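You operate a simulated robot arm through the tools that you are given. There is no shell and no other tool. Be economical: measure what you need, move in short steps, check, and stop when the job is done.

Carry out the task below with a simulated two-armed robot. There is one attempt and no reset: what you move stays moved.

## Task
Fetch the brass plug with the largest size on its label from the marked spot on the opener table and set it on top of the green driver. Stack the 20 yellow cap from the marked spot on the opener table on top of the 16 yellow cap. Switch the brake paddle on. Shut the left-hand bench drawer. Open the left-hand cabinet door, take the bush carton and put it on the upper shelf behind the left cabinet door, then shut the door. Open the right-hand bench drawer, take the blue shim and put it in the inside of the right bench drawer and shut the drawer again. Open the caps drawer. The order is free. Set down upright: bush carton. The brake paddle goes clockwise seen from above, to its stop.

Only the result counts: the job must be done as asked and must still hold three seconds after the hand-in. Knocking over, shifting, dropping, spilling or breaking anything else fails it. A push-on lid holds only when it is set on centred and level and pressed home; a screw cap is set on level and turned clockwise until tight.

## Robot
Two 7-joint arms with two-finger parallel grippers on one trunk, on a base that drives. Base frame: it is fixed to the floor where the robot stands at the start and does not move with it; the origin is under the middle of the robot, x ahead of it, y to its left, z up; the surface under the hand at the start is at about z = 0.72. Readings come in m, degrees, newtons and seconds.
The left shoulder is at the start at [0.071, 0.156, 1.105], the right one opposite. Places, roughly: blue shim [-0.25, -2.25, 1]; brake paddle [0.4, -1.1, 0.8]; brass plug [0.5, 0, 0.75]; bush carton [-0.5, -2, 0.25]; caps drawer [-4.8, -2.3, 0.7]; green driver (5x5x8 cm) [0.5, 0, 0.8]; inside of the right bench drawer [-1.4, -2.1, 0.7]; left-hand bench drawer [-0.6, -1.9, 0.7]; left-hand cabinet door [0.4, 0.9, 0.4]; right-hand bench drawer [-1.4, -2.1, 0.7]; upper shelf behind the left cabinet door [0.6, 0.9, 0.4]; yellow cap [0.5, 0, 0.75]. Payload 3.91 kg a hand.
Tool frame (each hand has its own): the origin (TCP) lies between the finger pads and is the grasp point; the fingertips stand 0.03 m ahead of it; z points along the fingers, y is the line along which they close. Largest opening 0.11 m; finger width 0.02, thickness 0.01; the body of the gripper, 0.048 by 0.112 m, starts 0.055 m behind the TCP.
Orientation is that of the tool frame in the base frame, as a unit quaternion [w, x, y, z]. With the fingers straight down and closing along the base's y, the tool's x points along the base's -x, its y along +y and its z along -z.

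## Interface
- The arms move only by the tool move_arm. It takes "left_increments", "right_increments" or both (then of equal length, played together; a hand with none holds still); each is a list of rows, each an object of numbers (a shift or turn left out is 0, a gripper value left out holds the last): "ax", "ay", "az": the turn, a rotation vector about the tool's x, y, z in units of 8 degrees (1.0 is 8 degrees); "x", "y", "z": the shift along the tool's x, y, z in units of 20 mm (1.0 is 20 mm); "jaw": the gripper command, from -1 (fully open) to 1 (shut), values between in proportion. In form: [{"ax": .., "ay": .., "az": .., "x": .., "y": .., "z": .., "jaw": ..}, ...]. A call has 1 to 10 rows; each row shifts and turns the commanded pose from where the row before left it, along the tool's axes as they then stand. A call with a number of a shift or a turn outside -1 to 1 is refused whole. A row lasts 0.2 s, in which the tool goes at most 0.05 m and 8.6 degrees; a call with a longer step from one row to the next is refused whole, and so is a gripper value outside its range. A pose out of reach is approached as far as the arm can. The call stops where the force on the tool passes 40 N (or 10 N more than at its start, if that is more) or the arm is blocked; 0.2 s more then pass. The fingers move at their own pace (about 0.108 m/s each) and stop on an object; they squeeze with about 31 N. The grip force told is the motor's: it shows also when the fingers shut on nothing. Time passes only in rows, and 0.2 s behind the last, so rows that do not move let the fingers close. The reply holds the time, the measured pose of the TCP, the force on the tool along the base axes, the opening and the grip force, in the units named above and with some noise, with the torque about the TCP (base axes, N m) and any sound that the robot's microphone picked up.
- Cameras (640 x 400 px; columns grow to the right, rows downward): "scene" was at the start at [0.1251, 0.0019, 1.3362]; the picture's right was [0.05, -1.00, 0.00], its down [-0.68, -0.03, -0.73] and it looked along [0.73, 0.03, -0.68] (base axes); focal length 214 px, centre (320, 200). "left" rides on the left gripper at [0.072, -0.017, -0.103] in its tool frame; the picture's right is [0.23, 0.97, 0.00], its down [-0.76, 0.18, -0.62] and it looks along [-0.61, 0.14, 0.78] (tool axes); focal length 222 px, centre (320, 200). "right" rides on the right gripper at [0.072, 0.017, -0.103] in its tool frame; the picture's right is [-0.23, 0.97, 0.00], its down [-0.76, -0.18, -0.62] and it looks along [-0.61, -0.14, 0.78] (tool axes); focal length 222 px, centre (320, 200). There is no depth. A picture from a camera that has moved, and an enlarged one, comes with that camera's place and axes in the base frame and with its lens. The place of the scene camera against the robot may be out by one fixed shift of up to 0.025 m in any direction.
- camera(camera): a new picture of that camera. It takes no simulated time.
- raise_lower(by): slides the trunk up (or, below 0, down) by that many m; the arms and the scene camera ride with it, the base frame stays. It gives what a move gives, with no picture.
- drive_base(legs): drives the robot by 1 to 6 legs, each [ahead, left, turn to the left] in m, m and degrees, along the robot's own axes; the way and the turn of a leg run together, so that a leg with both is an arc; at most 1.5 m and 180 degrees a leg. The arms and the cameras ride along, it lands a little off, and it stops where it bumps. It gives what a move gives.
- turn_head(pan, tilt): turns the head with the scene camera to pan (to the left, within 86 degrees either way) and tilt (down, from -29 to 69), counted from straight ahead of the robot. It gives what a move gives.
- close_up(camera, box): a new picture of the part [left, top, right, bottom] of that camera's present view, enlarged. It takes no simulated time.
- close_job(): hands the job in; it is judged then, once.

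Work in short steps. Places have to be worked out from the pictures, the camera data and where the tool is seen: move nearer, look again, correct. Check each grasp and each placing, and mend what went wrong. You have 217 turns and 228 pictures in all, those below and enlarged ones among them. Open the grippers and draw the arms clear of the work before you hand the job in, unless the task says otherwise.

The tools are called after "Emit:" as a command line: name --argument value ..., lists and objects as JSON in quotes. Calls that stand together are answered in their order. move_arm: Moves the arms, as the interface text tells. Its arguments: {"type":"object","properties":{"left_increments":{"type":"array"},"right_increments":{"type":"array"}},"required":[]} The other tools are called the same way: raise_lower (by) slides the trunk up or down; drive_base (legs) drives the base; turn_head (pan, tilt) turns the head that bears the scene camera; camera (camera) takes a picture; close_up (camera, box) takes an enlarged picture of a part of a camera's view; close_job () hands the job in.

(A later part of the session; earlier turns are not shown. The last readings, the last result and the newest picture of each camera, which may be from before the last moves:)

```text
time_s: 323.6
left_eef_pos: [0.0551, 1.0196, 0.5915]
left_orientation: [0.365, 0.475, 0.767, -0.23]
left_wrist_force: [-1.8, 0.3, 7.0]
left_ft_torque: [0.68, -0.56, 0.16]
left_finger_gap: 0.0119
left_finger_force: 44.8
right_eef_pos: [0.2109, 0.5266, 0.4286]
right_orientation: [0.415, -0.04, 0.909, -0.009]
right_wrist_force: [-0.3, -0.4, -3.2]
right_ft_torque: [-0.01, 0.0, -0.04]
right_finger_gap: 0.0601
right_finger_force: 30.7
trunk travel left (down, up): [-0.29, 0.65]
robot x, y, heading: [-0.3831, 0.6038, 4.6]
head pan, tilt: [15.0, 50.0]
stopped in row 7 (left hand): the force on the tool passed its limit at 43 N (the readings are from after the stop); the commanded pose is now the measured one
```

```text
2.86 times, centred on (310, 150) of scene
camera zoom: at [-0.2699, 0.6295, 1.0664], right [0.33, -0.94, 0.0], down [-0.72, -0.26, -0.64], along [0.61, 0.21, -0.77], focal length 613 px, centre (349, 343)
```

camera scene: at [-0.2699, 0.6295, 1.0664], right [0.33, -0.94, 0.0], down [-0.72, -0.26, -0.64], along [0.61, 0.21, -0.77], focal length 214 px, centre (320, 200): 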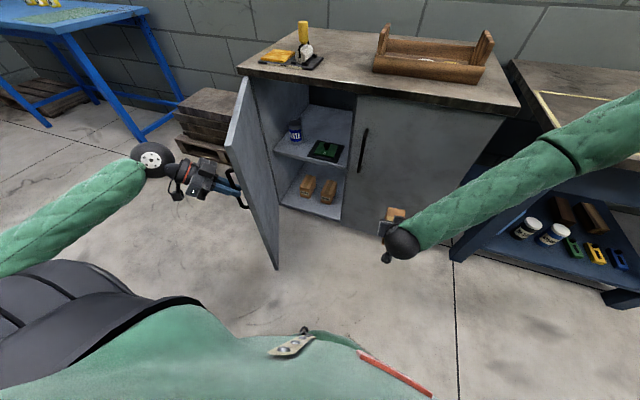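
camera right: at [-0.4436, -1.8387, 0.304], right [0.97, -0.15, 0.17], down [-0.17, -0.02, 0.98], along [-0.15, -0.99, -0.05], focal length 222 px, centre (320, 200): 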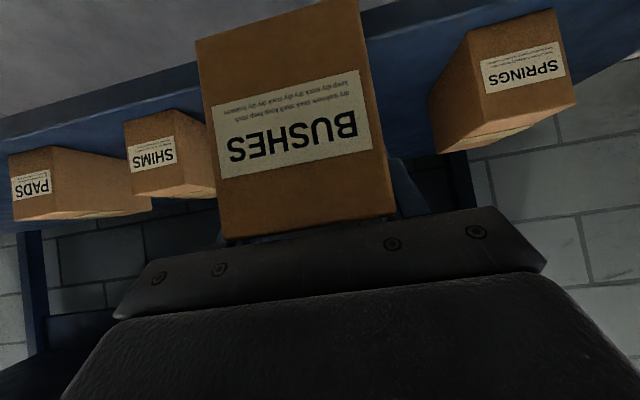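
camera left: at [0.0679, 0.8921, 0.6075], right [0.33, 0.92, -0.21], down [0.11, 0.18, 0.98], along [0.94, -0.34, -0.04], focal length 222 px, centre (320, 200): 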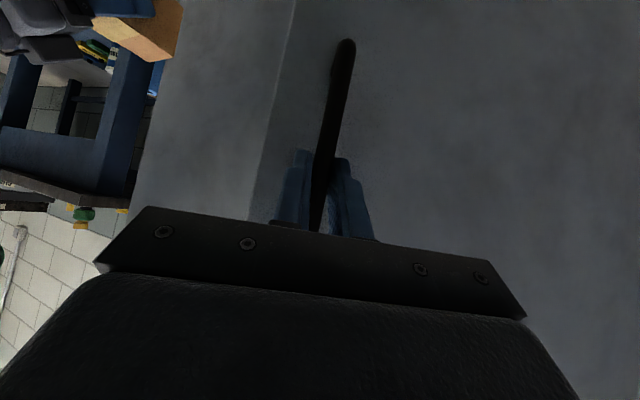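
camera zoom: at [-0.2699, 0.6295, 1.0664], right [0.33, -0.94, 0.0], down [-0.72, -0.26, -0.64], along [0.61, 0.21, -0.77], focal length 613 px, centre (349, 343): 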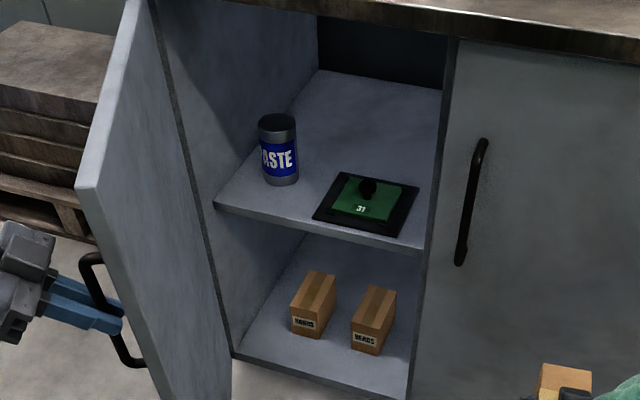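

The upper shelf (z about 0.44) has a can front-left and a mat front-right; the free spot is behind the mat, near [0.64, 0.87]. I release the door handle, back the left hand off, and pitch the carton hand a bit flatter for reach-in.

Emit:
move_arm --left_increments '[{"jaw": 0.5}, {"jaw": 0}, {}, {"z": -0.8}, {"z": -0.8}, {"z": -0.8}, {"z": -0.8}, {}]' --right_increments '[{"ay": -0.5}, {"ay": -0.5}, {"ay": -0.4}, {}, {}, {}, {}, {}]'

Emit:
raise_lower --by 0.14

Emit:
camera --camera "scene"

```text
time_s: 325.4
left_eef_pos: [0.035, 1.0653, 0.6313]
left_orientation: [0.364, 0.475, 0.767, -0.23]
left_wrist_force: [-0.8, -0.1, -0.6]
left_ft_torque: [0.01, 0.07, -0.02]
left_finger_gap: 0.0549
left_finger_force: 0.1
right_eef_pos: [0.2142, 0.5765, 0.4592]
right_orientation: [0.499, -0.038, 0.866, -0.011]
right_wrist_force: [0.4, 0.0, -3.6]
right_ft_torque: [-0.01, 0.05, -0.04]
right_finger_gap: 0.0597
right_finger_force: 31.2
right hand out of reach, approached as far as the arm can: row 1, 2, 3
trunk travel left (down, up): [-0.29, 0.65]
robot x, y, heading: [-0.377, 0.6025, 4.5]
head pan, tilt: [15.0, 50.0]
```

```text
time_s: 327.1
left_eef_pos: [0.0354, 1.0656, 0.7716]
left_orientation: [0.365, 0.474, 0.768, -0.23]
left_wrist_force: [-0.1, 0.3, 0.6]
left_ft_torque: [0.06, 0.04, -0.03]
left_finger_gap: 0.0551
left_finger_force: 0.0
right_eef_pos: [0.2138, 0.5779, 0.5984]
right_orientation: [0.499, -0.038, 0.866, -0.011]
right_wrist_force: [0.2, 0.7, -3.9]
right_ft_torque: [0.02, 0.05, 0.02]
right_finger_gap: 0.0598
right_finger_force: 31.0
trunk travel left (down, up): [-0.43, 0.51]
robot x, y, heading: [-0.3845, 0.6, 4.6]
head pan, tilt: [15.0, 50.0]
```

```text
54 pictures are left
camera scene: at [-0.2693, 0.63, 1.2064], right [0.33, -0.94, 0.0], down [-0.72, -0.26, -0.64], along [0.61, 0.21, -0.77], focal length 214 px, centre (320, 200)
```

scene: 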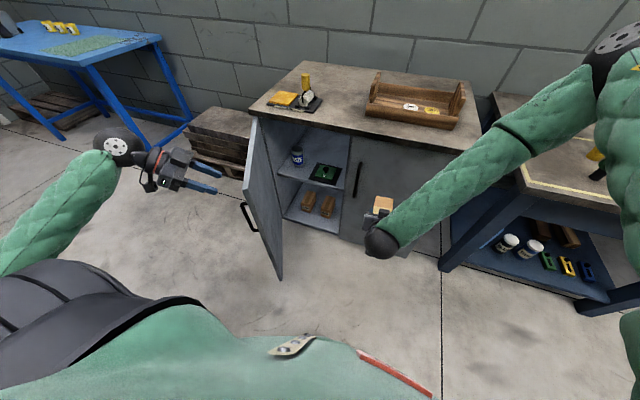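

I shift the base left first (the carton passes clear of the right-hand handle), then slightly ahead while squaring the heading.

Emit:
drive_base --legs '[[0, 0.25, 0], [0.05, 0, -4.6]]'

Emit:
turn_head --pan 5 --tilt 50

Emit:
camera --camera "scene"

```text
time_s: 328.3
left_eef_pos: [0.025, 1.1622, 0.7706]
left_orientation: [0.368, 0.465, 0.773, -0.226]
left_wrist_force: [0.7, -0.5, -0.3]
left_ft_torque: [-0.01, 0.01, -0.01]
left_finger_gap: 0.0549
left_finger_force: 0.0
right_eef_pos: [0.2154, 0.6776, 0.5972]
right_orientation: [0.498, -0.049, 0.866, -0.005]
right_wrist_force: [0.6, 0.1, -3.4]
right_ft_torque: [0.01, 0.03, -0.02]
right_finger_gap: 0.0597
right_finger_force: 30.8
trunk travel left (down, up): [-0.43, 0.51]
robot x, y, heading: [-0.3801, 0.6923, 5.9]
head pan, tilt: [15.0, 50.0]
stopped in leg 1: the robot was blocked; the commanded pose is now the measured one
```

```text
time_s: 329.0
left_eef_pos: [0.0252, 1.1605, 0.7729]
left_orientation: [0.368, 0.465, 0.773, -0.225]
left_wrist_force: [0.5, 0.2, 0.0]
left_ft_torque: [-0.03, 0.01, 0.01]
left_finger_gap: 0.0551
left_finger_force: 0.1
right_eef_pos: [0.2151, 0.677, 0.5997]
right_orientation: [0.499, -0.049, 0.865, -0.005]
right_wrist_force: [0.3, 0.1, -3.2]
right_ft_torque: [0.01, 0.04, 0.01]
right_finger_gap: 0.06
right_finger_force: 30.3
trunk travel left (down, up): [-0.43, 0.51]
robot x, y, heading: [-0.3897, 0.6869, 5.8]
head pan, tilt: [5.0, 50.0]
```

```text
53 pictures are left
camera scene: at [-0.2665, 0.7062, 1.2065], right [0.19, -0.98, 0.0], down [-0.75, -0.15, -0.64], along [0.63, 0.12, -0.77], focal length 214 px, centre (320, 200)
```

scene: 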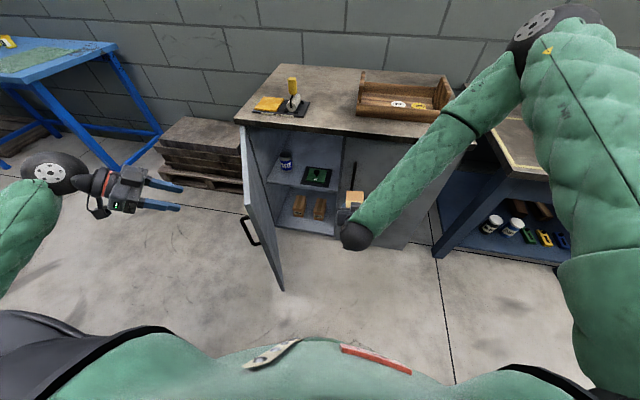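

Blocked again on the left rear. I first move the carton hand 13 cm left, in front of the opening, and then drive ahead a little and left.

Emit:
move_arm --right_increments '[{"y": 0.95}, {"y": 0.95}, {"y": 0.95}, {"y": 0.95}, {"y": 0.95}, {"y": 0.95}, {"y": 0.95}, {}]'

Emit:
drive_base --legs '[[0.07, 0, -5.8], [0, 0.08, 0]]'

Emit:
camera --camera "scene"

Emit:
camera --camera "right"

```text
time_s: 330.8
left_eef_pos: [0.0242, 1.1604, 0.773]
left_orientation: [0.367, 0.465, 0.773, -0.226]
left_wrist_force: [-0.5, -0.1, -0.3]
left_ft_torque: [0.02, 0.0, 0.06]
left_finger_gap: 0.0551
left_finger_force: 0.1
right_eef_pos: [0.2038, 0.8118, 0.5882]
right_orientation: [0.499, -0.049, 0.865, -0.005]
right_wrist_force: [-0.5, -0.3, -3.3]
right_ft_torque: [-0.02, 0.05, -0.01]
right_finger_gap: 0.06
right_finger_force: 31.8
trunk travel left (down, up): [-0.43, 0.51]
robot x, y, heading: [-0.3842, 0.688, 5.8]
head pan, tilt: [5.0, 50.0]
```

```text
time_s: 332.5
left_eef_pos: [0.1375, 1.2035, 0.7711]
left_orientation: [0.356, 0.504, 0.748, -0.245]
left_wrist_force: [0.0, 0.3, 0.3]
left_ft_torque: [-0.02, -0.01, 0.0]
left_finger_gap: 0.0549
left_finger_force: 0.1
right_eef_pos: [0.2817, 0.8362, 0.5903]
right_orientation: [0.497, -0.005, 0.867, -0.03]
right_wrist_force: [-0.1, 0.5, -3.0]
right_ft_torque: [0.01, 0.04, -0.03]
right_finger_gap: 0.0599
right_finger_force: 31.0
trunk travel left (down, up): [-0.43, 0.51]
robot x, y, heading: [-0.3177, 0.7719, 0.3]
head pan, tilt: [5.0, 50.0]
```

```text
52 pictures are left
camera scene: at [-0.197, 0.779, 1.2065], right [0.09, -1.0, 0.0], down [-0.76, -0.07, -0.64], along [0.64, 0.06, -0.77], focal length 214 px, centre (320, 200)
```

scene: 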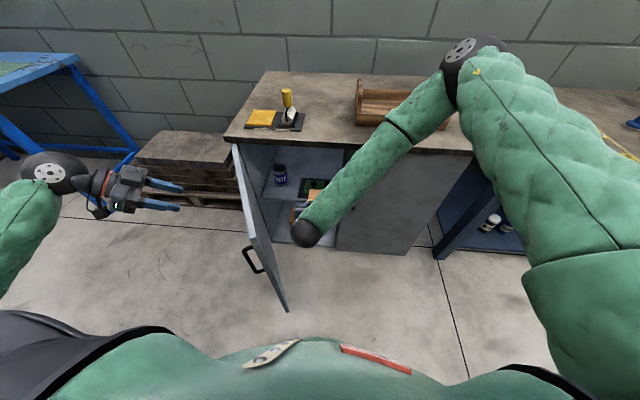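

```text
51 pictures are left
camera right: at [0.157, 0.8563, 0.5768], right [0.13, 0.98, 0.14], down [-0.16, -0.12, 0.98], along [0.98, -0.15, 0.14], focal length 222 px, centre (320, 200)
```

right: 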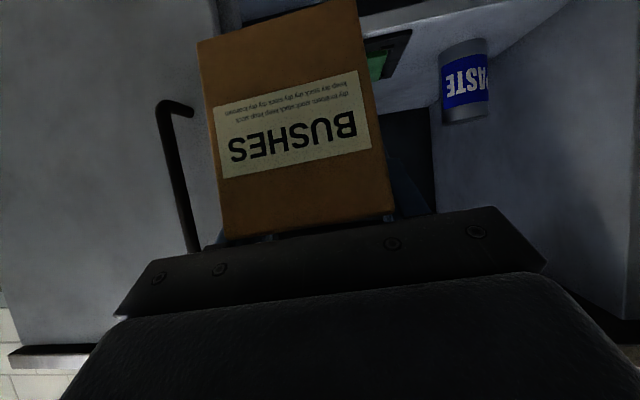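

Well placed in front of the opening. I move in 21 cm over the mat, keeping right of the can.

Emit:
move_arm --right_increments '[{"x": -0.42, "y": 0.15, "z": 0.99}, {"x": -0.42, "y": 0.15, "z": 0.99}, {"x": -0.42, "y": 0.15, "z": 0.99}, {"x": -0.42, "y": 0.15, "z": 0.99}, {"x": -0.42, "y": 0.15, "z": 0.99}, {"x": -0.42, "y": 0.15, "z": 0.99}, {"x": -0.42, "y": 0.15, "z": 0.99}, {"x": -0.42, "y": 0.15, "z": 0.99}, {"x": -0.42, "y": 0.15, "z": 0.99}, {"x": -0.42, "y": 0.15, "z": 0.99}]'

Emit:
camera --camera "right"

Emit:
close_up --camera "scene" --box '[220, 90, 400, 260]'

```text
time_s: 334.7
left_eef_pos: [0.1325, 1.2014, 0.7737]
left_orientation: [0.359, 0.503, 0.748, -0.242]
left_wrist_force: [-0.7, 0.0, -0.1]
left_ft_torque: [-0.03, 0.03, 0.02]
left_finger_gap: 0.055
left_finger_force: 0.0
right_eef_pos: [0.4883, 0.864, 0.5624]
right_orientation: [0.497, -0.006, 0.867, -0.03]
right_wrist_force: [0.7, -1.0, -2.8]
right_ft_torque: [0.0, 0.06, -0.01]
right_finger_gap: 0.06
right_finger_force: 30.9
trunk travel left (down, up): [-0.43, 0.51]
robot x, y, heading: [-0.3151, 0.77, 0.0]
head pan, tilt: [5.0, 50.0]
```

```text
50 pictures are left
camera right: at [0.3645, 0.8821, 0.55], right [0.13, 0.98, 0.14], down [-0.16, -0.12, 0.98], along [0.98, -0.15, 0.14], focal length 222 px, centre (320, 200)
```

right: 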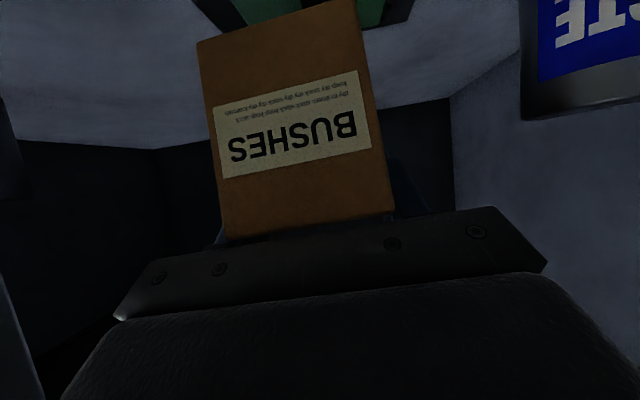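

```text
2.35 times, centred on (310, 175) of scene
camera zoom: at [-0.2027, 0.7771, 1.2069], right [0.09, -1.0, 0.0], down [-0.76, -0.07, -0.65], along [0.64, 0.06, -0.76], focal length 505 px, centre (344, 259)
```

zoom: 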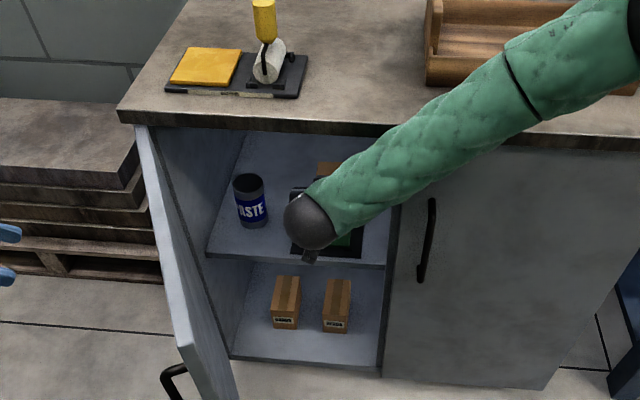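

Going deeper with the elbow this high would bring the forearm against the cabinet top. I withdraw, lower the trunk and lift the hand with the arm, so that the forearm comes in flatter.

Emit:
move_arm --right_increments '[{"x": 0.5, "z": -0.86}, {"x": 0.5, "z": -0.86}, {"x": 0.5, "z": -0.86}, {"x": 0.5, "z": -0.86}, {"x": 0.5, "z": -0.86}, {"x": 0.5, "z": -0.86}, {"x": 0.5, "z": -0.86}, {}]'

Emit:
drive_base --legs '[[-0.06, 0, 0]]'

Emit:
raise_lower --by -0.3

Emit:
move_arm --right_increments '[{"x": -0.86, "z": -0.5}, {"x": -0.86, "z": -0.5}, {"x": -0.86, "z": -0.5}, {"x": -0.86, "z": -0.5}, {"x": -0.86, "z": -0.5}]'

Emit:
camera --camera "scene"

```text
time_s: 336.5
left_eef_pos: [0.1369, 1.2013, 0.7733]
left_orientation: [0.356, 0.503, 0.749, -0.243]
left_wrist_force: [0.2, 0.1, 0.5]
left_ft_torque: [0.01, 0.0, 0.0]
left_finger_gap: 0.0548
left_finger_force: 0.0
right_eef_pos: [0.3571, 0.8652, 0.5614]
right_orientation: [0.498, -0.005, 0.867, -0.029]
right_wrist_force: [0.6, -0.7, -4.0]
right_ft_torque: [-0.01, 0.07, 0.01]
right_finger_gap: 0.0597
right_finger_force: 30.8
trunk travel left (down, up): [-0.43, 0.51]
robot x, y, heading: [-0.3169, 0.7745, 0.1]
head pan, tilt: [5.0, 50.0]
```

```text
time_s: 337.5
left_eef_pos: [0.074, 1.2024, 0.7723]
left_orientation: [0.356, 0.504, 0.749, -0.243]
left_wrist_force: [0.2, 1.4, 0.3]
left_ft_torque: [0.02, 0.0, -0.01]
left_finger_gap: 0.0548
left_finger_force: 0.0
right_eef_pos: [0.2929, 0.8651, 0.5619]
right_orientation: [0.498, -0.006, 0.867, -0.029]
right_wrist_force: [-0.2, -0.4, -3.4]
right_ft_torque: [0.01, 0.03, -0.02]
right_finger_gap: 0.0597
right_finger_force: 30.8
trunk travel left (down, up): [-0.43, 0.51]
robot x, y, heading: [-0.381, 0.7694, 0.3]
head pan, tilt: [5.0, 50.0]
```

```text
time_s: 340.5
left_eef_pos: [0.0733, 1.2018, 0.4716]
left_orientation: [0.356, 0.503, 0.749, -0.243]
left_wrist_force: [-0.6, 0.5, 0.2]
left_ft_torque: [0.02, 0.02, -0.02]
left_finger_gap: 0.055
left_finger_force: 0.1
right_eef_pos: [0.2926, 0.8651, 0.2606]
right_orientation: [0.498, -0.006, 0.867, -0.029]
right_wrist_force: [0.2, -0.3, -3.6]
right_ft_torque: [-0.02, 0.0, -0.03]
right_finger_gap: 0.06
right_finger_force: 31.0
trunk travel left (down, up): [-0.13, 0.81]
robot x, y, heading: [-0.377, 0.7751, 0.6]
head pan, tilt: [5.0, 50.0]
```

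```text
time_s: 341.7
left_eef_pos: [0.0749, 1.2012, 0.4717]
left_orientation: [0.357, 0.502, 0.749, -0.243]
left_wrist_force: [-0.2, 0.4, -0.6]
left_ft_torque: [0.0, 0.02, 0.01]
left_finger_gap: 0.0551
left_finger_force: 0.1
right_eef_pos: [0.2932, 0.8712, 0.3586]
right_orientation: [0.497, -0.006, 0.867, -0.029]
right_wrist_force: [0.0, -0.3, -3.7]
right_ft_torque: [0.0, 0.02, -0.03]
right_finger_gap: 0.0599
right_finger_force: 31.2
trunk travel left (down, up): [-0.13, 0.81]
robot x, y, heading: [-0.3816, 0.7692, 0.2]
head pan, tilt: [5.0, 50.0]
```

```text
48 pictures are left
camera scene: at [-0.2592, 0.7772, 0.9065], right [0.09, -1.0, 0.0], down [-0.76, -0.07, -0.64], along [0.64, 0.06, -0.77], focal length 214 px, centre (320, 200)
```

scene: 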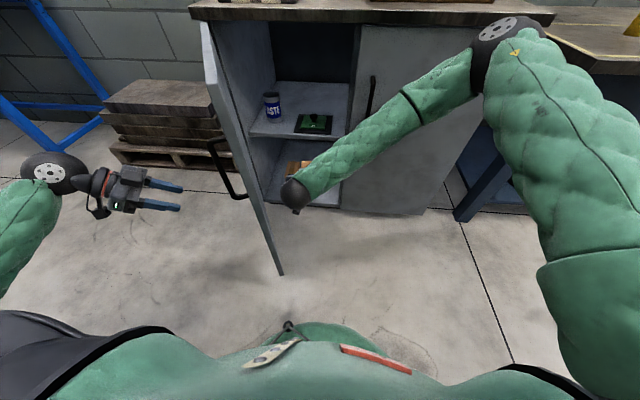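

No reach trouble. I raise the carton the remaining 20 cm.

Emit:
move_arm --right_increments '[{"x": -0.86, "z": -0.5}, {"x": -0.86, "z": -0.5}, {"x": -0.86, "z": -0.5}, {"x": -0.86, "z": -0.5}, {"x": -0.86, "z": -0.5}, {"x": -0.86, "z": -0.5}, {"x": -0.86, "z": -0.5}, {"x": -0.86, "z": -0.5}, {"x": -0.86, "z": -0.5}, {"x": -0.86, "z": -0.5}]'

Emit:
camera --camera "scene"

```text
time_s: 343.9
left_eef_pos: [0.0742, 1.2022, 0.472]
left_orientation: [0.357, 0.503, 0.749, -0.243]
left_wrist_force: [-0.6, 0.0, -1.5]
left_ft_torque: [0.02, 0.0, -0.01]
left_finger_gap: 0.0547
left_finger_force: 0.1
right_eef_pos: [0.2939, 0.8816, 0.5595]
right_orientation: [0.497, -0.006, 0.868, -0.029]
right_wrist_force: [-0.7, -0.1, -3.5]
right_ft_torque: [-0.01, 0.01, -0.01]
right_finger_gap: 0.0598
right_finger_force: 31.2
trunk travel left (down, up): [-0.13, 0.81]
robot x, y, heading: [-0.3785, 0.7704, 0.4]
head pan, tilt: [5.0, 50.0]
```

```text
47 pictures are left
camera scene: at [-0.2593, 0.7773, 0.9065], right [0.09, -1.0, 0.0], down [-0.76, -0.07, -0.64], along [0.64, 0.06, -0.77], focal length 214 px, centre (320, 200)
```

scene: 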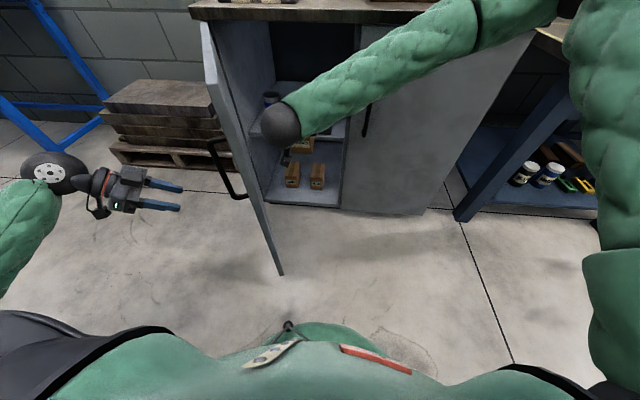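

The elbow now swings right, so I want the base further left to come in straighter. I alternate: hand right 10 cm, base left 10 cm.

Emit:
move_arm --right_increments '[{"y": -0.9}, {"y": -0.9}, {"y": -0.9}, {"y": -0.9}, {"y": -0.9}, {}]'

Emit:
drive_base --legs '[[0.02, 0.11, 0]]'

Emit:
move_arm --right_increments '[{"y": -0.9}, {"y": -0.9}, {"y": -0.9}, {"y": -0.9}, {"y": -0.9}, {}]'

Emit:
drive_base --legs '[[0.0, 0.09, 0]]'

Emit:
camera --camera "scene"

```text
time_s: 345.3
left_eef_pos: [0.0737, 1.2022, 0.4727]
left_orientation: [0.357, 0.503, 0.749, -0.243]
left_wrist_force: [-0.3, -0.6, -1.3]
left_ft_torque: [-0.01, -0.04, 0.01]
left_finger_gap: 0.055
left_finger_force: 0.1
right_eef_pos: [0.2909, 0.7917, 0.5651]
right_orientation: [0.497, -0.006, 0.867, -0.029]
right_wrist_force: [0.0, -0.4, -3.2]
right_ft_torque: [-0.01, 0.03, 0.01]
right_finger_gap: 0.0598
right_finger_force: 30.8
trunk travel left (down, up): [-0.13, 0.81]
robot x, y, heading: [-0.3826, 0.7756, 0.0]
head pan, tilt: [5.0, 50.0]
```

```text
time_s: 346.5
left_eef_pos: [0.0932, 1.3166, 0.4725]
left_orientation: [0.357, 0.502, 0.749, -0.243]
left_wrist_force: [0.1, -0.8, 0.3]
left_ft_torque: [0.01, -0.01, 0.03]
left_finger_gap: 0.0548
left_finger_force: 0.0
right_eef_pos: [0.3111, 0.9083, 0.5631]
right_orientation: [0.498, -0.005, 0.867, -0.029]
right_wrist_force: [0.3, 0.0, -3.3]
right_ft_torque: [0.02, 0.07, -0.03]
right_finger_gap: 0.0599
right_finger_force: 30.9
trunk travel left (down, up): [-0.13, 0.81]
robot x, y, heading: [-0.3589, 0.8879, 0.3]
head pan, tilt: [5.0, 50.0]
```

```text
time_s: 347.9
left_eef_pos: [0.0927, 1.3169, 0.4727]
left_orientation: [0.356, 0.502, 0.749, -0.243]
left_wrist_force: [0.5, -0.4, -0.8]
left_ft_torque: [0.02, 0.02, 0.0]
left_finger_gap: 0.0552
left_finger_force: 0.0
right_eef_pos: [0.3082, 0.8174, 0.5706]
right_orientation: [0.498, -0.006, 0.867, -0.029]
right_wrist_force: [0.4, 0.4, -3.8]
right_ft_torque: [-0.01, 0.02, -0.01]
right_finger_gap: 0.0597
right_finger_force: 30.6
trunk travel left (down, up): [-0.13, 0.81]
robot x, y, heading: [-0.3583, 0.8888, 0.3]
head pan, tilt: [5.0, 50.0]
```

```text
time_s: 349.0
left_eef_pos: [0.0922, 1.4062, 0.4714]
left_orientation: [0.357, 0.501, 0.75, -0.242]
left_wrist_force: [0.0, 0.2, -0.9]
left_ft_torque: [0.0, 0.02, -0.01]
left_finger_gap: 0.055
left_finger_force: 0.0
right_eef_pos: [0.3085, 0.9058, 0.5687]
right_orientation: [0.498, -0.006, 0.867, -0.029]
right_wrist_force: [-0.2, -0.5, -3.0]
right_ft_torque: [0.0, 0.03, 0.0]
right_finger_gap: 0.0601
right_finger_force: 30.9
trunk travel left (down, up): [-0.13, 0.81]
robot x, y, heading: [-0.3607, 0.9727, 0.2]
head pan, tilt: [5.0, 50.0]
```

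```text
46 pictures are left
camera scene: at [-0.2403, 0.9797, 0.9065], right [0.09, -1.0, 0.0], down [-0.76, -0.07, -0.64], along [0.64, 0.06, -0.77], focal length 214 px, centre (320, 200)
```

scene: 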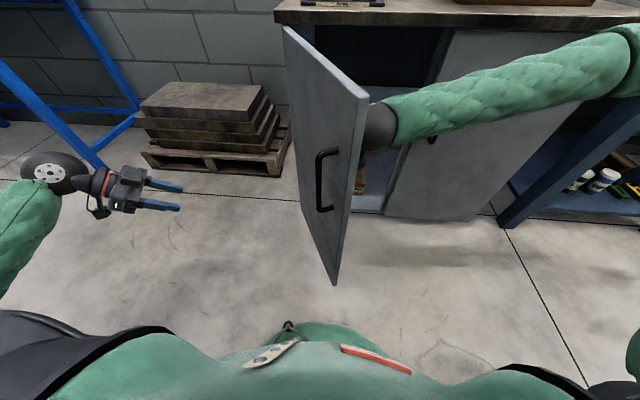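

Base is now well left. I extend the carton in, 19 cm first.

Emit:
move_arm --right_increments '[{"x": -0.42, "y": -0.18, "z": 0.855}, {"x": -0.42, "y": -0.18, "z": 0.855}, {"x": -0.42, "y": -0.18, "z": 0.855}, {"x": -0.42, "y": -0.18, "z": 0.855}, {"x": -0.42, "y": -0.18, "z": 0.855}, {"x": -0.42, "y": -0.18, "z": 0.855}, {"x": -0.42, "y": -0.18, "z": 0.855}, {"x": -0.42, "y": -0.18, "z": 0.855}, {"x": -0.42, "y": -0.18, "z": 0.855}, {"x": -0.42, "y": -0.18, "z": 0.855}]'

Emit:
camera --camera "scene"

Emit:
camera --camera "right"

```text
time_s: 351.2
left_eef_pos: [0.0923, 1.4043, 0.4716]
left_orientation: [0.356, 0.503, 0.749, -0.243]
left_wrist_force: [0.4, -0.3, -0.3]
left_ft_torque: [-0.02, 0.03, 0.04]
left_finger_gap: 0.0551
left_finger_force: 0.1
right_eef_pos: [0.4976, 0.8655, 0.5588]
right_orientation: [0.498, -0.006, 0.867, -0.029]
right_wrist_force: [-0.5, 0.2, -3.8]
right_ft_torque: [0.02, 0.02, -0.04]
right_finger_gap: 0.0597
right_finger_force: 30.9
trunk travel left (down, up): [-0.13, 0.81]
robot x, y, heading: [-0.3567, 0.9734, 0.4]
head pan, tilt: [5.0, 50.0]
```

```text
45 pictures are left
camera scene: at [-0.2403, 0.9798, 0.9066], right [0.09, -1.0, 0.0], down [-0.76, -0.07, -0.64], along [0.64, 0.06, -0.77], focal length 214 px, centre (320, 200)
```

scene: 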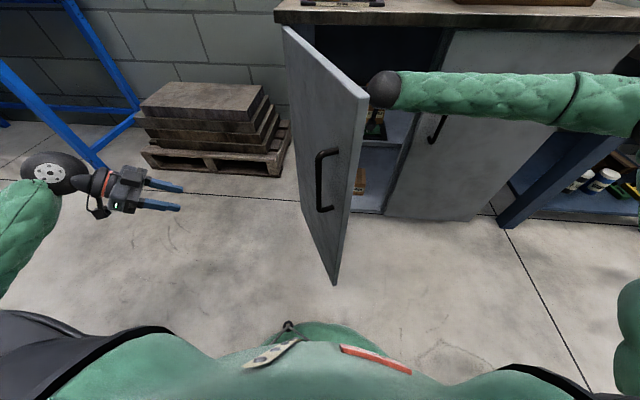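

```text
44 pictures are left
camera right: at [0.3734, 0.8836, 0.547], right [0.13, 0.98, 0.14], down [-0.16, -0.12, 0.98], along [0.98, -0.15, 0.14], focal length 222 px, centre (320, 200)
```

right: 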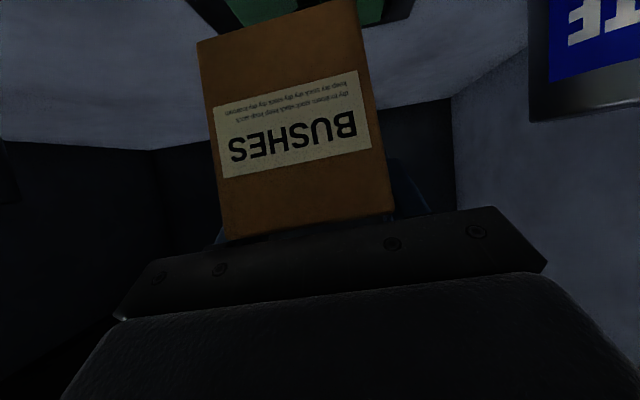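

The forearm now runs too far sideways along the right door; in between is best. I withdraw, raise the trunk 15 cm and lower the hand equally for a diagonal forearm.

Emit:
move_arm --right_increments '[{"x": 0.42, "y": 0.18, "z": -0.855}, {"x": 0.42, "y": 0.18, "z": -0.855}, {"x": 0.42, "y": 0.18, "z": -0.855}, {"x": 0.42, "y": 0.18, "z": -0.855}, {"x": 0.42, "y": 0.18, "z": -0.855}, {"x": 0.42, "y": 0.18, "z": -0.855}, {"x": 0.42, "y": 0.18, "z": -0.855}, {"x": 0.42, "y": 0.18, "z": -0.855}, {"x": 0.42, "y": 0.18, "z": -0.855}, {"x": 0.42, "y": 0.18, "z": -0.855}]'

Emit:
raise_lower --by 0.16

Emit:
move_arm --right_increments '[{"x": 0.86, "z": 0.5}, {"x": 0.86, "z": 0.5}, {"x": 0.86, "z": 0.5}, {"x": 0.86, "z": 0.5}, {"x": 0.86, "z": 0.5}, {"x": 0.86, "z": 0.5}, {"x": 0.86, "z": 0.5}, {"x": 0.86, "z": 0.5}]'

Emit:
camera --camera "scene"

```text
time_s: 353.4
left_eef_pos: [0.0927, 1.406, 0.4719]
left_orientation: [0.356, 0.503, 0.749, -0.243]
left_wrist_force: [0.1, 0.0, -0.4]
left_ft_torque: [-0.01, -0.03, 0.03]
left_finger_gap: 0.0548
left_finger_force: 0.0
right_eef_pos: [0.3078, 0.905, 0.5721]
right_orientation: [0.498, -0.006, 0.867, -0.029]
right_wrist_force: [0.1, -0.4, -3.3]
right_ft_torque: [0.0, 0.03, -0.02]
right_finger_gap: 0.0601
right_finger_force: 30.9
trunk travel left (down, up): [-0.13, 0.81]
robot x, y, heading: [-0.3596, 0.9736, 0.2]
head pan, tilt: [5.0, 50.0]
```

```text
time_s: 355.2
left_eef_pos: [0.0919, 1.4054, 0.6332]
left_orientation: [0.357, 0.502, 0.749, -0.243]
left_wrist_force: [0.7, -0.6, 0.2]
left_ft_torque: [-0.01, 0.0, -0.04]
left_finger_gap: 0.0548
left_finger_force: 0.1
right_eef_pos: [0.3079, 0.9047, 0.7321]
right_orientation: [0.498, -0.006, 0.867, -0.029]
right_wrist_force: [0.1, -0.5, -3.7]
right_ft_torque: [0.04, 0.01, 0.0]
right_finger_gap: 0.0599
right_finger_force: 31.2
trunk travel left (down, up): [-0.29, 0.65]
robot x, y, heading: [-0.3587, 0.9735, 0.3]
head pan, tilt: [5.0, 50.0]
```

```text
time_s: 357.0
left_eef_pos: [0.0914, 1.4041, 0.6321]
left_orientation: [0.356, 0.502, 0.75, -0.243]
left_wrist_force: [1.2, -1.2, 0.2]
left_ft_torque: [-0.01, -0.01, 0.03]
left_finger_gap: 0.0549
left_finger_force: 0.0
right_eef_pos: [0.3057, 0.894, 0.5734]
right_orientation: [0.498, -0.006, 0.867, -0.029]
right_wrist_force: [0.4, -0.6, -3.9]
right_ft_torque: [-0.01, 0.03, 0.02]
right_finger_gap: 0.0601
right_finger_force: 31.3
trunk travel left (down, up): [-0.29, 0.65]
robot x, y, heading: [-0.3615, 0.972, 0.1]
head pan, tilt: [5.0, 50.0]
```

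```text
43 pictures are left
camera scene: at [-0.2403, 0.9799, 1.0665], right [0.09, -1.0, 0.0], down [-0.76, -0.07, -0.64], along [0.64, 0.06, -0.77], focal length 214 px, centre (320, 200)
```

scene: 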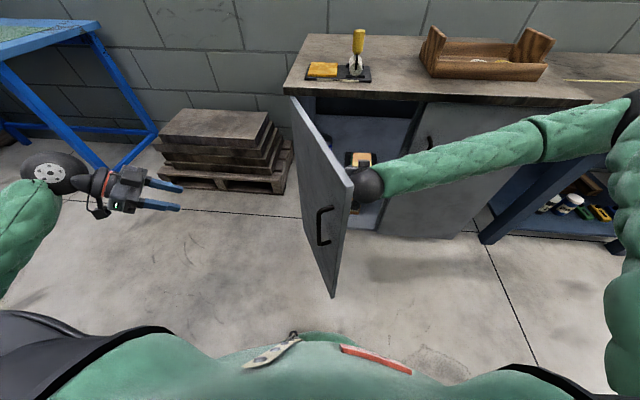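

Still too lateral. Coming from further left with the tool yawed right gives the forearm room. I pull back 4 cm, shift the hand right, strafe the base left and yaw the tool.

Emit:
move_arm --right_increments '[{"x": 0.5, "z": -0.86}, {"x": 0.5, "z": -0.86}, {"y": -0.9}, {"y": -0.9}, {"y": -0.9}, {"y": -0.9}, {"y": -0.9}, {"y": -0.9}, {}]'

Emit:
drive_base --legs '[[0, 0.17, 0]]'

Emit:
move_arm --right_increments '[{"ax": 0.86, "az": 0.5}, {"ax": 0.86, "az": 0.5}, {"ax": 0.86, "az": 0.5}, {"ax": 0.69, "az": 0.4}, {}]'

Emit:
camera --camera "scene"

Emit:
camera --camera "right"

```text
time_s: 359.0
left_eef_pos: [0.0928, 1.4052, 0.6326]
left_orientation: [0.356, 0.502, 0.75, -0.243]
left_wrist_force: [0.8, 0.0, 0.3]
left_ft_torque: [0.0, -0.01, -0.02]
left_finger_gap: 0.055
left_finger_force: 0.1
right_eef_pos: [0.2685, 0.8017, 0.592]
right_orientation: [0.495, -0.005, 0.868, -0.031]
right_wrist_force: [-0.3, -0.4, -4.1]
right_ft_torque: [-0.03, 0.04, 0.0]
right_finger_gap: 0.0599
right_finger_force: 31.0
right hand out of reach, approached as far as the arm can: row 7, 8
trunk travel left (down, up): [-0.29, 0.65]
robot x, y, heading: [-0.3598, 0.9723, -0.1]
head pan, tilt: [5.0, 50.0]
```

```text
time_s: 360.5
left_eef_pos: [0.0944, 1.5759, 0.632]
left_orientation: [0.356, 0.504, 0.748, -0.244]
left_wrist_force: [0.6, 0.0, -0.1]
left_ft_torque: [0.0, 0.03, 0.0]
left_finger_gap: 0.0549
left_finger_force: 0.2
right_eef_pos: [0.2677, 0.971, 0.5912]
right_orientation: [0.495, -0.002, 0.868, -0.033]
right_wrist_force: [-0.3, 0.3, -2.4]
right_ft_torque: [0.01, 0.03, -0.02]
right_finger_gap: 0.0599
right_finger_force: 30.5
trunk travel left (down, up): [-0.29, 0.65]
robot x, y, heading: [-0.355, 1.1474, -0.0]
head pan, tilt: [5.0, 50.0]
```

```text
time_s: 361.7
left_eef_pos: [0.095, 1.5748, 0.6322]
left_orientation: [0.356, 0.504, 0.748, -0.245]
left_wrist_force: [0.5, 0.2, -0.1]
left_ft_torque: [0.02, 0.0, -0.02]
left_finger_gap: 0.0549
left_finger_force: 0.0
right_eef_pos: [0.2666, 0.9699, 0.5924]
right_orientation: [0.481, 0.224, 0.832, -0.163]
right_wrist_force: [0.6, 0.1, -4.2]
right_ft_torque: [0.02, 0.03, 0.02]
right_finger_gap: 0.0599
right_finger_force: 31.3
trunk travel left (down, up): [-0.29, 0.65]
robot x, y, heading: [-0.3549, 1.147, 0.1]
head pan, tilt: [5.0, 50.0]
```

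```text
42 pictures are left
camera scene: at [-0.2405, 1.152, 1.0666], right [0.09, -1.0, 0.0], down [-0.76, -0.07, -0.64], along [0.64, 0.06, -0.77], focal length 214 px, centre (320, 200)
```

scene: 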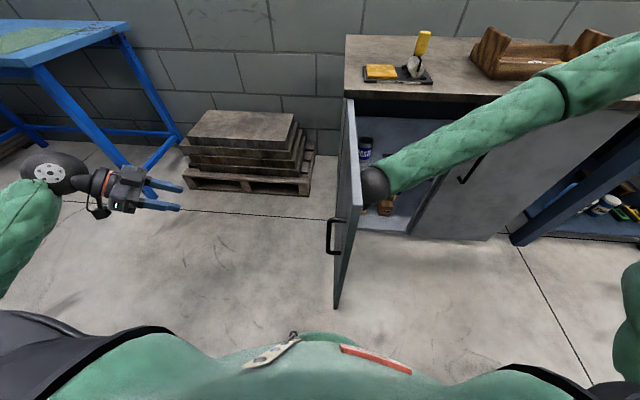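

```text
41 pictures are left
camera right: at [0.1709, 1.0506, 0.5767], right [0.61, 0.78, 0.14], down [-0.22, -0.01, 0.98], along [0.76, -0.63, 0.16], focal length 222 px, centre (320, 200)
```

right: 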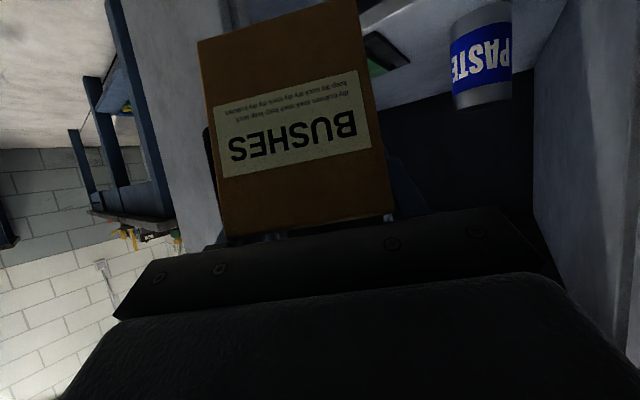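

The carton now points toward the spot behind the mat. I advance the first part, to about [0.42, 0.89].

Emit:
move_arm --right_increments '[{"x": -0.464, "y": 0.045, "z": 0.976}, {"x": -0.464, "y": 0.045, "z": 0.976}, {"x": -0.464, "y": 0.045, "z": 0.976}, {"x": -0.464, "y": 0.045, "z": 0.976}, {"x": -0.464, "y": 0.045, "z": 0.976}, {"x": -0.464, "y": 0.045, "z": 0.976}, {"x": -0.464, "y": 0.045, "z": 0.976}, {"x": -0.464, "y": 0.045, "z": 0.976}]'

Emit:
camera --camera "scene"

```text
time_s: 363.5
left_eef_pos: [0.0947, 1.5757, 0.6323]
left_orientation: [0.356, 0.504, 0.748, -0.244]
left_wrist_force: [0.0, -0.5, 0.1]
left_ft_torque: [-0.02, -0.01, 0.04]
left_finger_gap: 0.055
left_finger_force: 0.1
right_eef_pos: [0.4182, 0.8848, 0.5802]
right_orientation: [0.481, 0.223, 0.832, -0.163]
right_wrist_force: [0.5, -0.8, -3.8]
right_ft_torque: [0.01, 0.03, -0.01]
right_finger_gap: 0.0603
right_finger_force: 31.4
trunk travel left (down, up): [-0.29, 0.65]
robot x, y, heading: [-0.3592, 1.1476, 0.1]
head pan, tilt: [5.0, 50.0]
```

```text
40 pictures are left
camera scene: at [-0.2404, 1.1519, 1.0666], right [0.09, -1.0, 0.0], down [-0.76, -0.07, -0.64], along [0.64, 0.06, -0.77], focal length 214 px, centre (320, 200)
```

scene: 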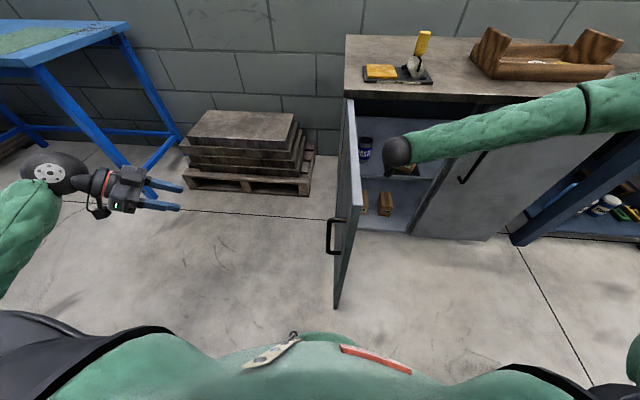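

The cabinet's underside is actually near z 0.75, so there is more room. I advance to about [0.56, 0.85].

Emit:
move_arm --right_increments '[{"x": -0.385, "y": 0.29, "z": 0.936}, {"x": -0.385, "y": 0.29, "z": 0.936}, {"x": -0.385, "y": 0.29, "z": 0.936}, {"x": -0.385, "y": 0.29, "z": 0.936}, {"x": -0.385, "y": 0.29, "z": 0.936}, {"x": -0.385, "y": 0.29, "z": 0.936}, {"x": -0.385, "y": 0.29, "z": 0.936}]'

Emit:
camera --camera "scene"

Emit:
camera --camera "right"

```text
time_s: 365.1
left_eef_pos: [0.0944, 1.5758, 0.6328]
left_orientation: [0.356, 0.505, 0.748, -0.244]
left_wrist_force: [-0.2, 0.3, -1.2]
left_ft_torque: [-0.02, -0.03, 0.03]
left_finger_gap: 0.0551
left_finger_force: 0.1
right_eef_pos: [0.5596, 0.8436, 0.5624]
right_orientation: [0.482, 0.223, 0.831, -0.163]
right_wrist_force: [0.1, -0.3, -2.9]
right_ft_torque: [0.04, 0.04, -0.03]
right_finger_gap: 0.0602
right_finger_force: 30.6
trunk travel left (down, up): [-0.29, 0.65]
robot x, y, heading: [-0.3634, 1.1503, -0.2]
head pan, tilt: [5.0, 50.0]
```

```text
39 pictures are left
camera scene: at [-0.2403, 1.1519, 1.0665], right [0.09, -1.0, 0.0], down [-0.76, -0.07, -0.64], along [0.64, 0.06, -0.77], focal length 214 px, centre (320, 200)
```

scene: 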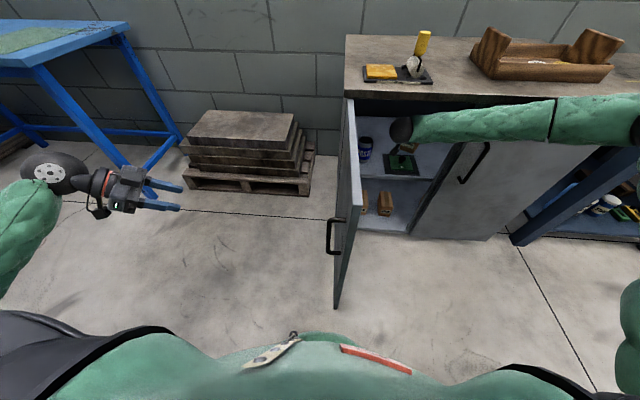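

```text
38 pictures are left
camera right: at [0.4625, 0.9233, 0.5476], right [0.61, 0.78, 0.14], down [-0.22, -0.01, 0.98], along [0.76, -0.63, 0.16], focal length 222 px, centre (320, 200)
```

right: 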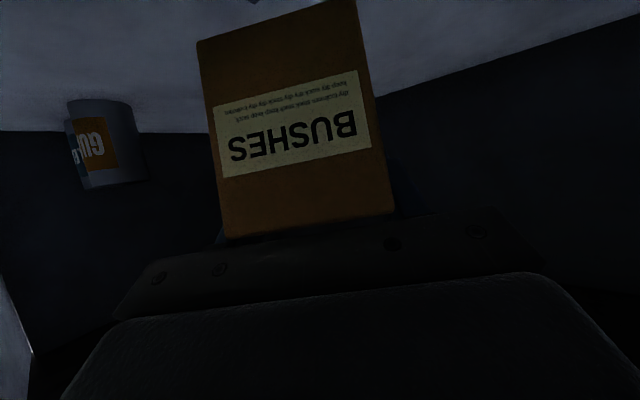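

No contact. I advance another 6.5 cm so that the carton clears the mat's rear edge.

Emit:
move_arm --right_increments '[{"x": -0.3, "y": 0.38, "z": 0.62}, {"x": -0.3, "y": 0.38, "z": 0.62}, {"x": -0.3, "y": 0.38, "z": 0.62}, {"x": -0.3, "y": 0.38, "z": 0.62}, {}]'

Emit:
camera --camera "right"

Emit:
close_up --camera "scene" --box '[330, 80, 530, 220]'

```text
time_s: 366.3
left_eef_pos: [0.0952, 1.5755, 0.6316]
left_orientation: [0.355, 0.504, 0.748, -0.244]
left_wrist_force: [0.1, 1.1, 0.4]
left_ft_torque: [0.02, 0.03, 0.03]
left_finger_gap: 0.0549
left_finger_force: 0.1
right_eef_pos: [0.6202, 0.8409, 0.559]
right_orientation: [0.481, 0.224, 0.832, -0.163]
right_wrist_force: [0.3, -0.1, -3.1]
right_ft_torque: [0.05, -0.01, 0.03]
right_finger_gap: 0.06
right_finger_force: 30.8
trunk travel left (down, up): [-0.29, 0.65]
robot x, y, heading: [-0.3551, 1.1482, -0.1]
head pan, tilt: [5.0, 50.0]
```

```text
37 pictures are left
camera right: at [0.5243, 0.922, 0.5441], right [0.61, 0.78, 0.14], down [-0.22, -0.01, 0.98], along [0.76, -0.63, 0.16], focal length 222 px, centre (320, 200)
```

right: 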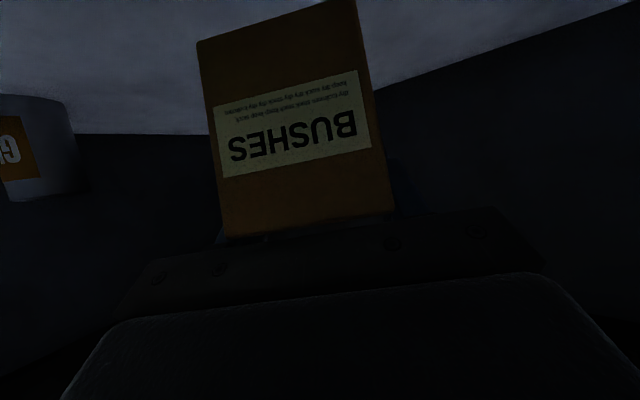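

```text
2.86 times, centred on (430, 150) of scene
camera zoom: at [-0.2403, 1.1519, 1.0665], right [0.09, -1.0, 0.0], down [-0.76, -0.07, -0.64], along [0.64, 0.06, -0.77], focal length 613 px, centre (6, 343)
```

zoom: 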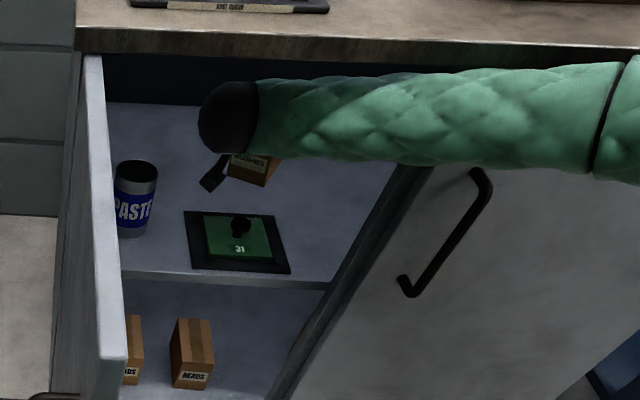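

The carton's near edge is behind the mat. I nudge 1 cm deeper and lower until contact.

Emit:
move_arm --right_increments '[{"x": -0.25, "z": 0.43}, {"x": 0.6, "z": 0.35}, {"x": 0.6, "z": 0.35}, {"x": 0.2, "z": 0.12}, {"x": 0.2, "z": 0.12}, {}]'

Emit:
close_up --camera "scene" --box '[330, 80, 530, 220]'

```text
time_s: 367.7
left_eef_pos: [0.093, 1.5796, 0.6321]
left_orientation: [0.359, 0.504, 0.747, -0.245]
left_wrist_force: [0.2, -0.2, -0.4]
left_ft_torque: [0.01, 0.01, -0.02]
left_finger_gap: 0.0551
left_finger_force: 0.1
right_eef_pos: [0.6278, 0.8381, 0.5283]
right_orientation: [0.485, 0.221, 0.83, -0.164]
right_wrist_force: [0.2, 0.3, -3.0]
right_ft_torque: [0.03, 0.01, -0.03]
right_finger_gap: 0.06
right_finger_force: 31.1
trunk travel left (down, up): [-0.29, 0.65]
robot x, y, heading: [-0.3593, 1.1461, 0.1]
head pan, tilt: [5.0, 50.0]
```

```text
2.86 times, centred on (430, 150) of scene
camera zoom: at [-0.2452, 1.1571, 1.0673], right [0.09, -1.0, 0.01], down [-0.76, -0.07, -0.65], along [0.64, 0.05, -0.76], focal length 613 px, centre (6, 343)
```

zoom: 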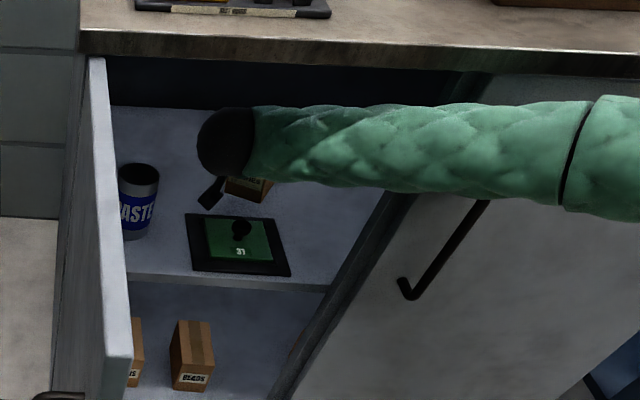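

The forearm has come to rest on the right-hand handle. I alternate small trunk raises with equal hand lowering to lift the forearm off it.

Emit:
raise_lower --by 0.03

Emit:
move_arm --right_increments '[{"x": 0.65, "z": 0.38}, {"x": 0.65, "z": 0.38}]'

Emit:
raise_lower --by 0.03

Emit:
move_arm --right_increments '[{"x": 0.65, "z": 0.38}, {"x": 0.65, "z": 0.38}, {}]'

Emit:
close_up --camera "scene" --box '[330, 80, 530, 220]'

```text
time_s: 368.4
left_eef_pos: [0.0945, 1.5765, 0.6602]
left_orientation: [0.357, 0.504, 0.747, -0.245]
left_wrist_force: [0.0, 0.4, 0.5]
left_ft_torque: [0.03, 0.01, 0.01]
left_finger_gap: 0.055
left_finger_force: 0.0
right_eef_pos: [0.6241, 0.8372, 0.5453]
right_orientation: [0.48, 0.219, 0.834, -0.162]
right_wrist_force: [0.6, 0.2, -3.1]
right_ft_torque: [0.03, 0.03, 0.02]
right_finger_gap: 0.06
right_finger_force: 31.0
trunk travel left (down, up): [-0.32, 0.62]
robot x, y, heading: [-0.3596, 1.1436, -0.2]
head pan, tilt: [5.0, 50.0]
```

```text
time_s: 369.0
left_eef_pos: [0.093, 1.5784, 0.6659]
left_orientation: [0.359, 0.504, 0.747, -0.244]
left_wrist_force: [0.4, 0.0, -0.7]
left_ft_torque: [0.02, -0.01, 0.01]
left_finger_gap: 0.055
left_finger_force: 0.1
right_eef_pos: [0.6269, 0.833, 0.5385]
right_orientation: [0.488, 0.222, 0.829, -0.162]
right_wrist_force: [0.5, 0.5, -2.7]
right_ft_torque: [0.01, 0.05, -0.01]
right_finger_gap: 0.0599
right_finger_force: 31.3
trunk travel left (down, up): [-0.32, 0.62]
robot x, y, heading: [-0.3615, 1.1465, 0.1]
head pan, tilt: [5.0, 50.0]
```

```text
time_s: 369.8
left_eef_pos: [0.0944, 1.5758, 0.6906]
left_orientation: [0.356, 0.504, 0.748, -0.244]
left_wrist_force: [-0.6, -0.3, 0.0]
left_ft_torque: [0.0, 0.01, -0.01]
left_finger_gap: 0.0548
left_finger_force: 0.0
right_eef_pos: [0.6232, 0.8351, 0.5463]
right_orientation: [0.479, 0.22, 0.834, -0.163]
right_wrist_force: [0.1, -0.6, -3.3]
right_ft_torque: [0.03, 0.02, -0.02]
right_finger_gap: 0.0597
right_finger_force: 31.1
trunk travel left (down, up): [-0.35, 0.59]
robot x, y, heading: [-0.3618, 1.1455, 0.0]
head pan, tilt: [5.0, 50.0]
```

```text
time_s: 370.6
left_eef_pos: [0.091, 1.5783, 0.6925]
left_orientation: [0.359, 0.505, 0.746, -0.244]
left_wrist_force: [0.1, 0.1, -0.5]
left_ft_torque: [0.04, 0.01, 0.03]
left_finger_gap: 0.0547
left_finger_force: 0.0
right_eef_pos: [0.627, 0.8302, 0.5344]
right_orientation: [0.486, 0.222, 0.829, -0.163]
right_wrist_force: [0.1, -0.4, -3.2]
right_ft_torque: [0.04, 0.03, 0.01]
right_finger_gap: 0.0597
right_finger_force: 31.2
trunk travel left (down, up): [-0.35, 0.59]
robot x, y, heading: [-0.3612, 1.1465, 0.1]
head pan, tilt: [5.0, 50.0]
```

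```text
2.86 times, centred on (430, 150) of scene
camera zoom: at [-0.2464, 1.1574, 1.128], right [0.09, -1.0, 0.01], down [-0.76, -0.07, -0.65], along [0.64, 0.05, -0.76], focal length 613 px, centre (6, 343)
```

zoom: 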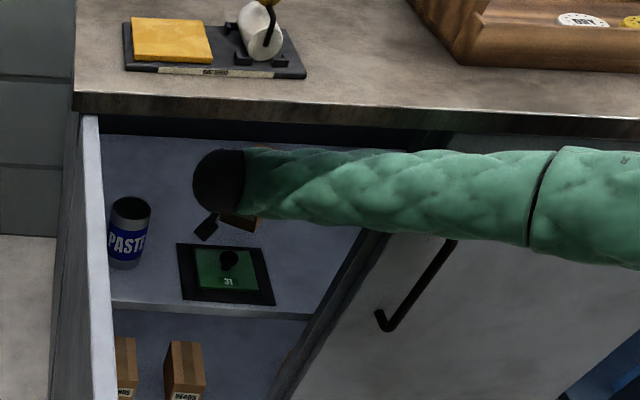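

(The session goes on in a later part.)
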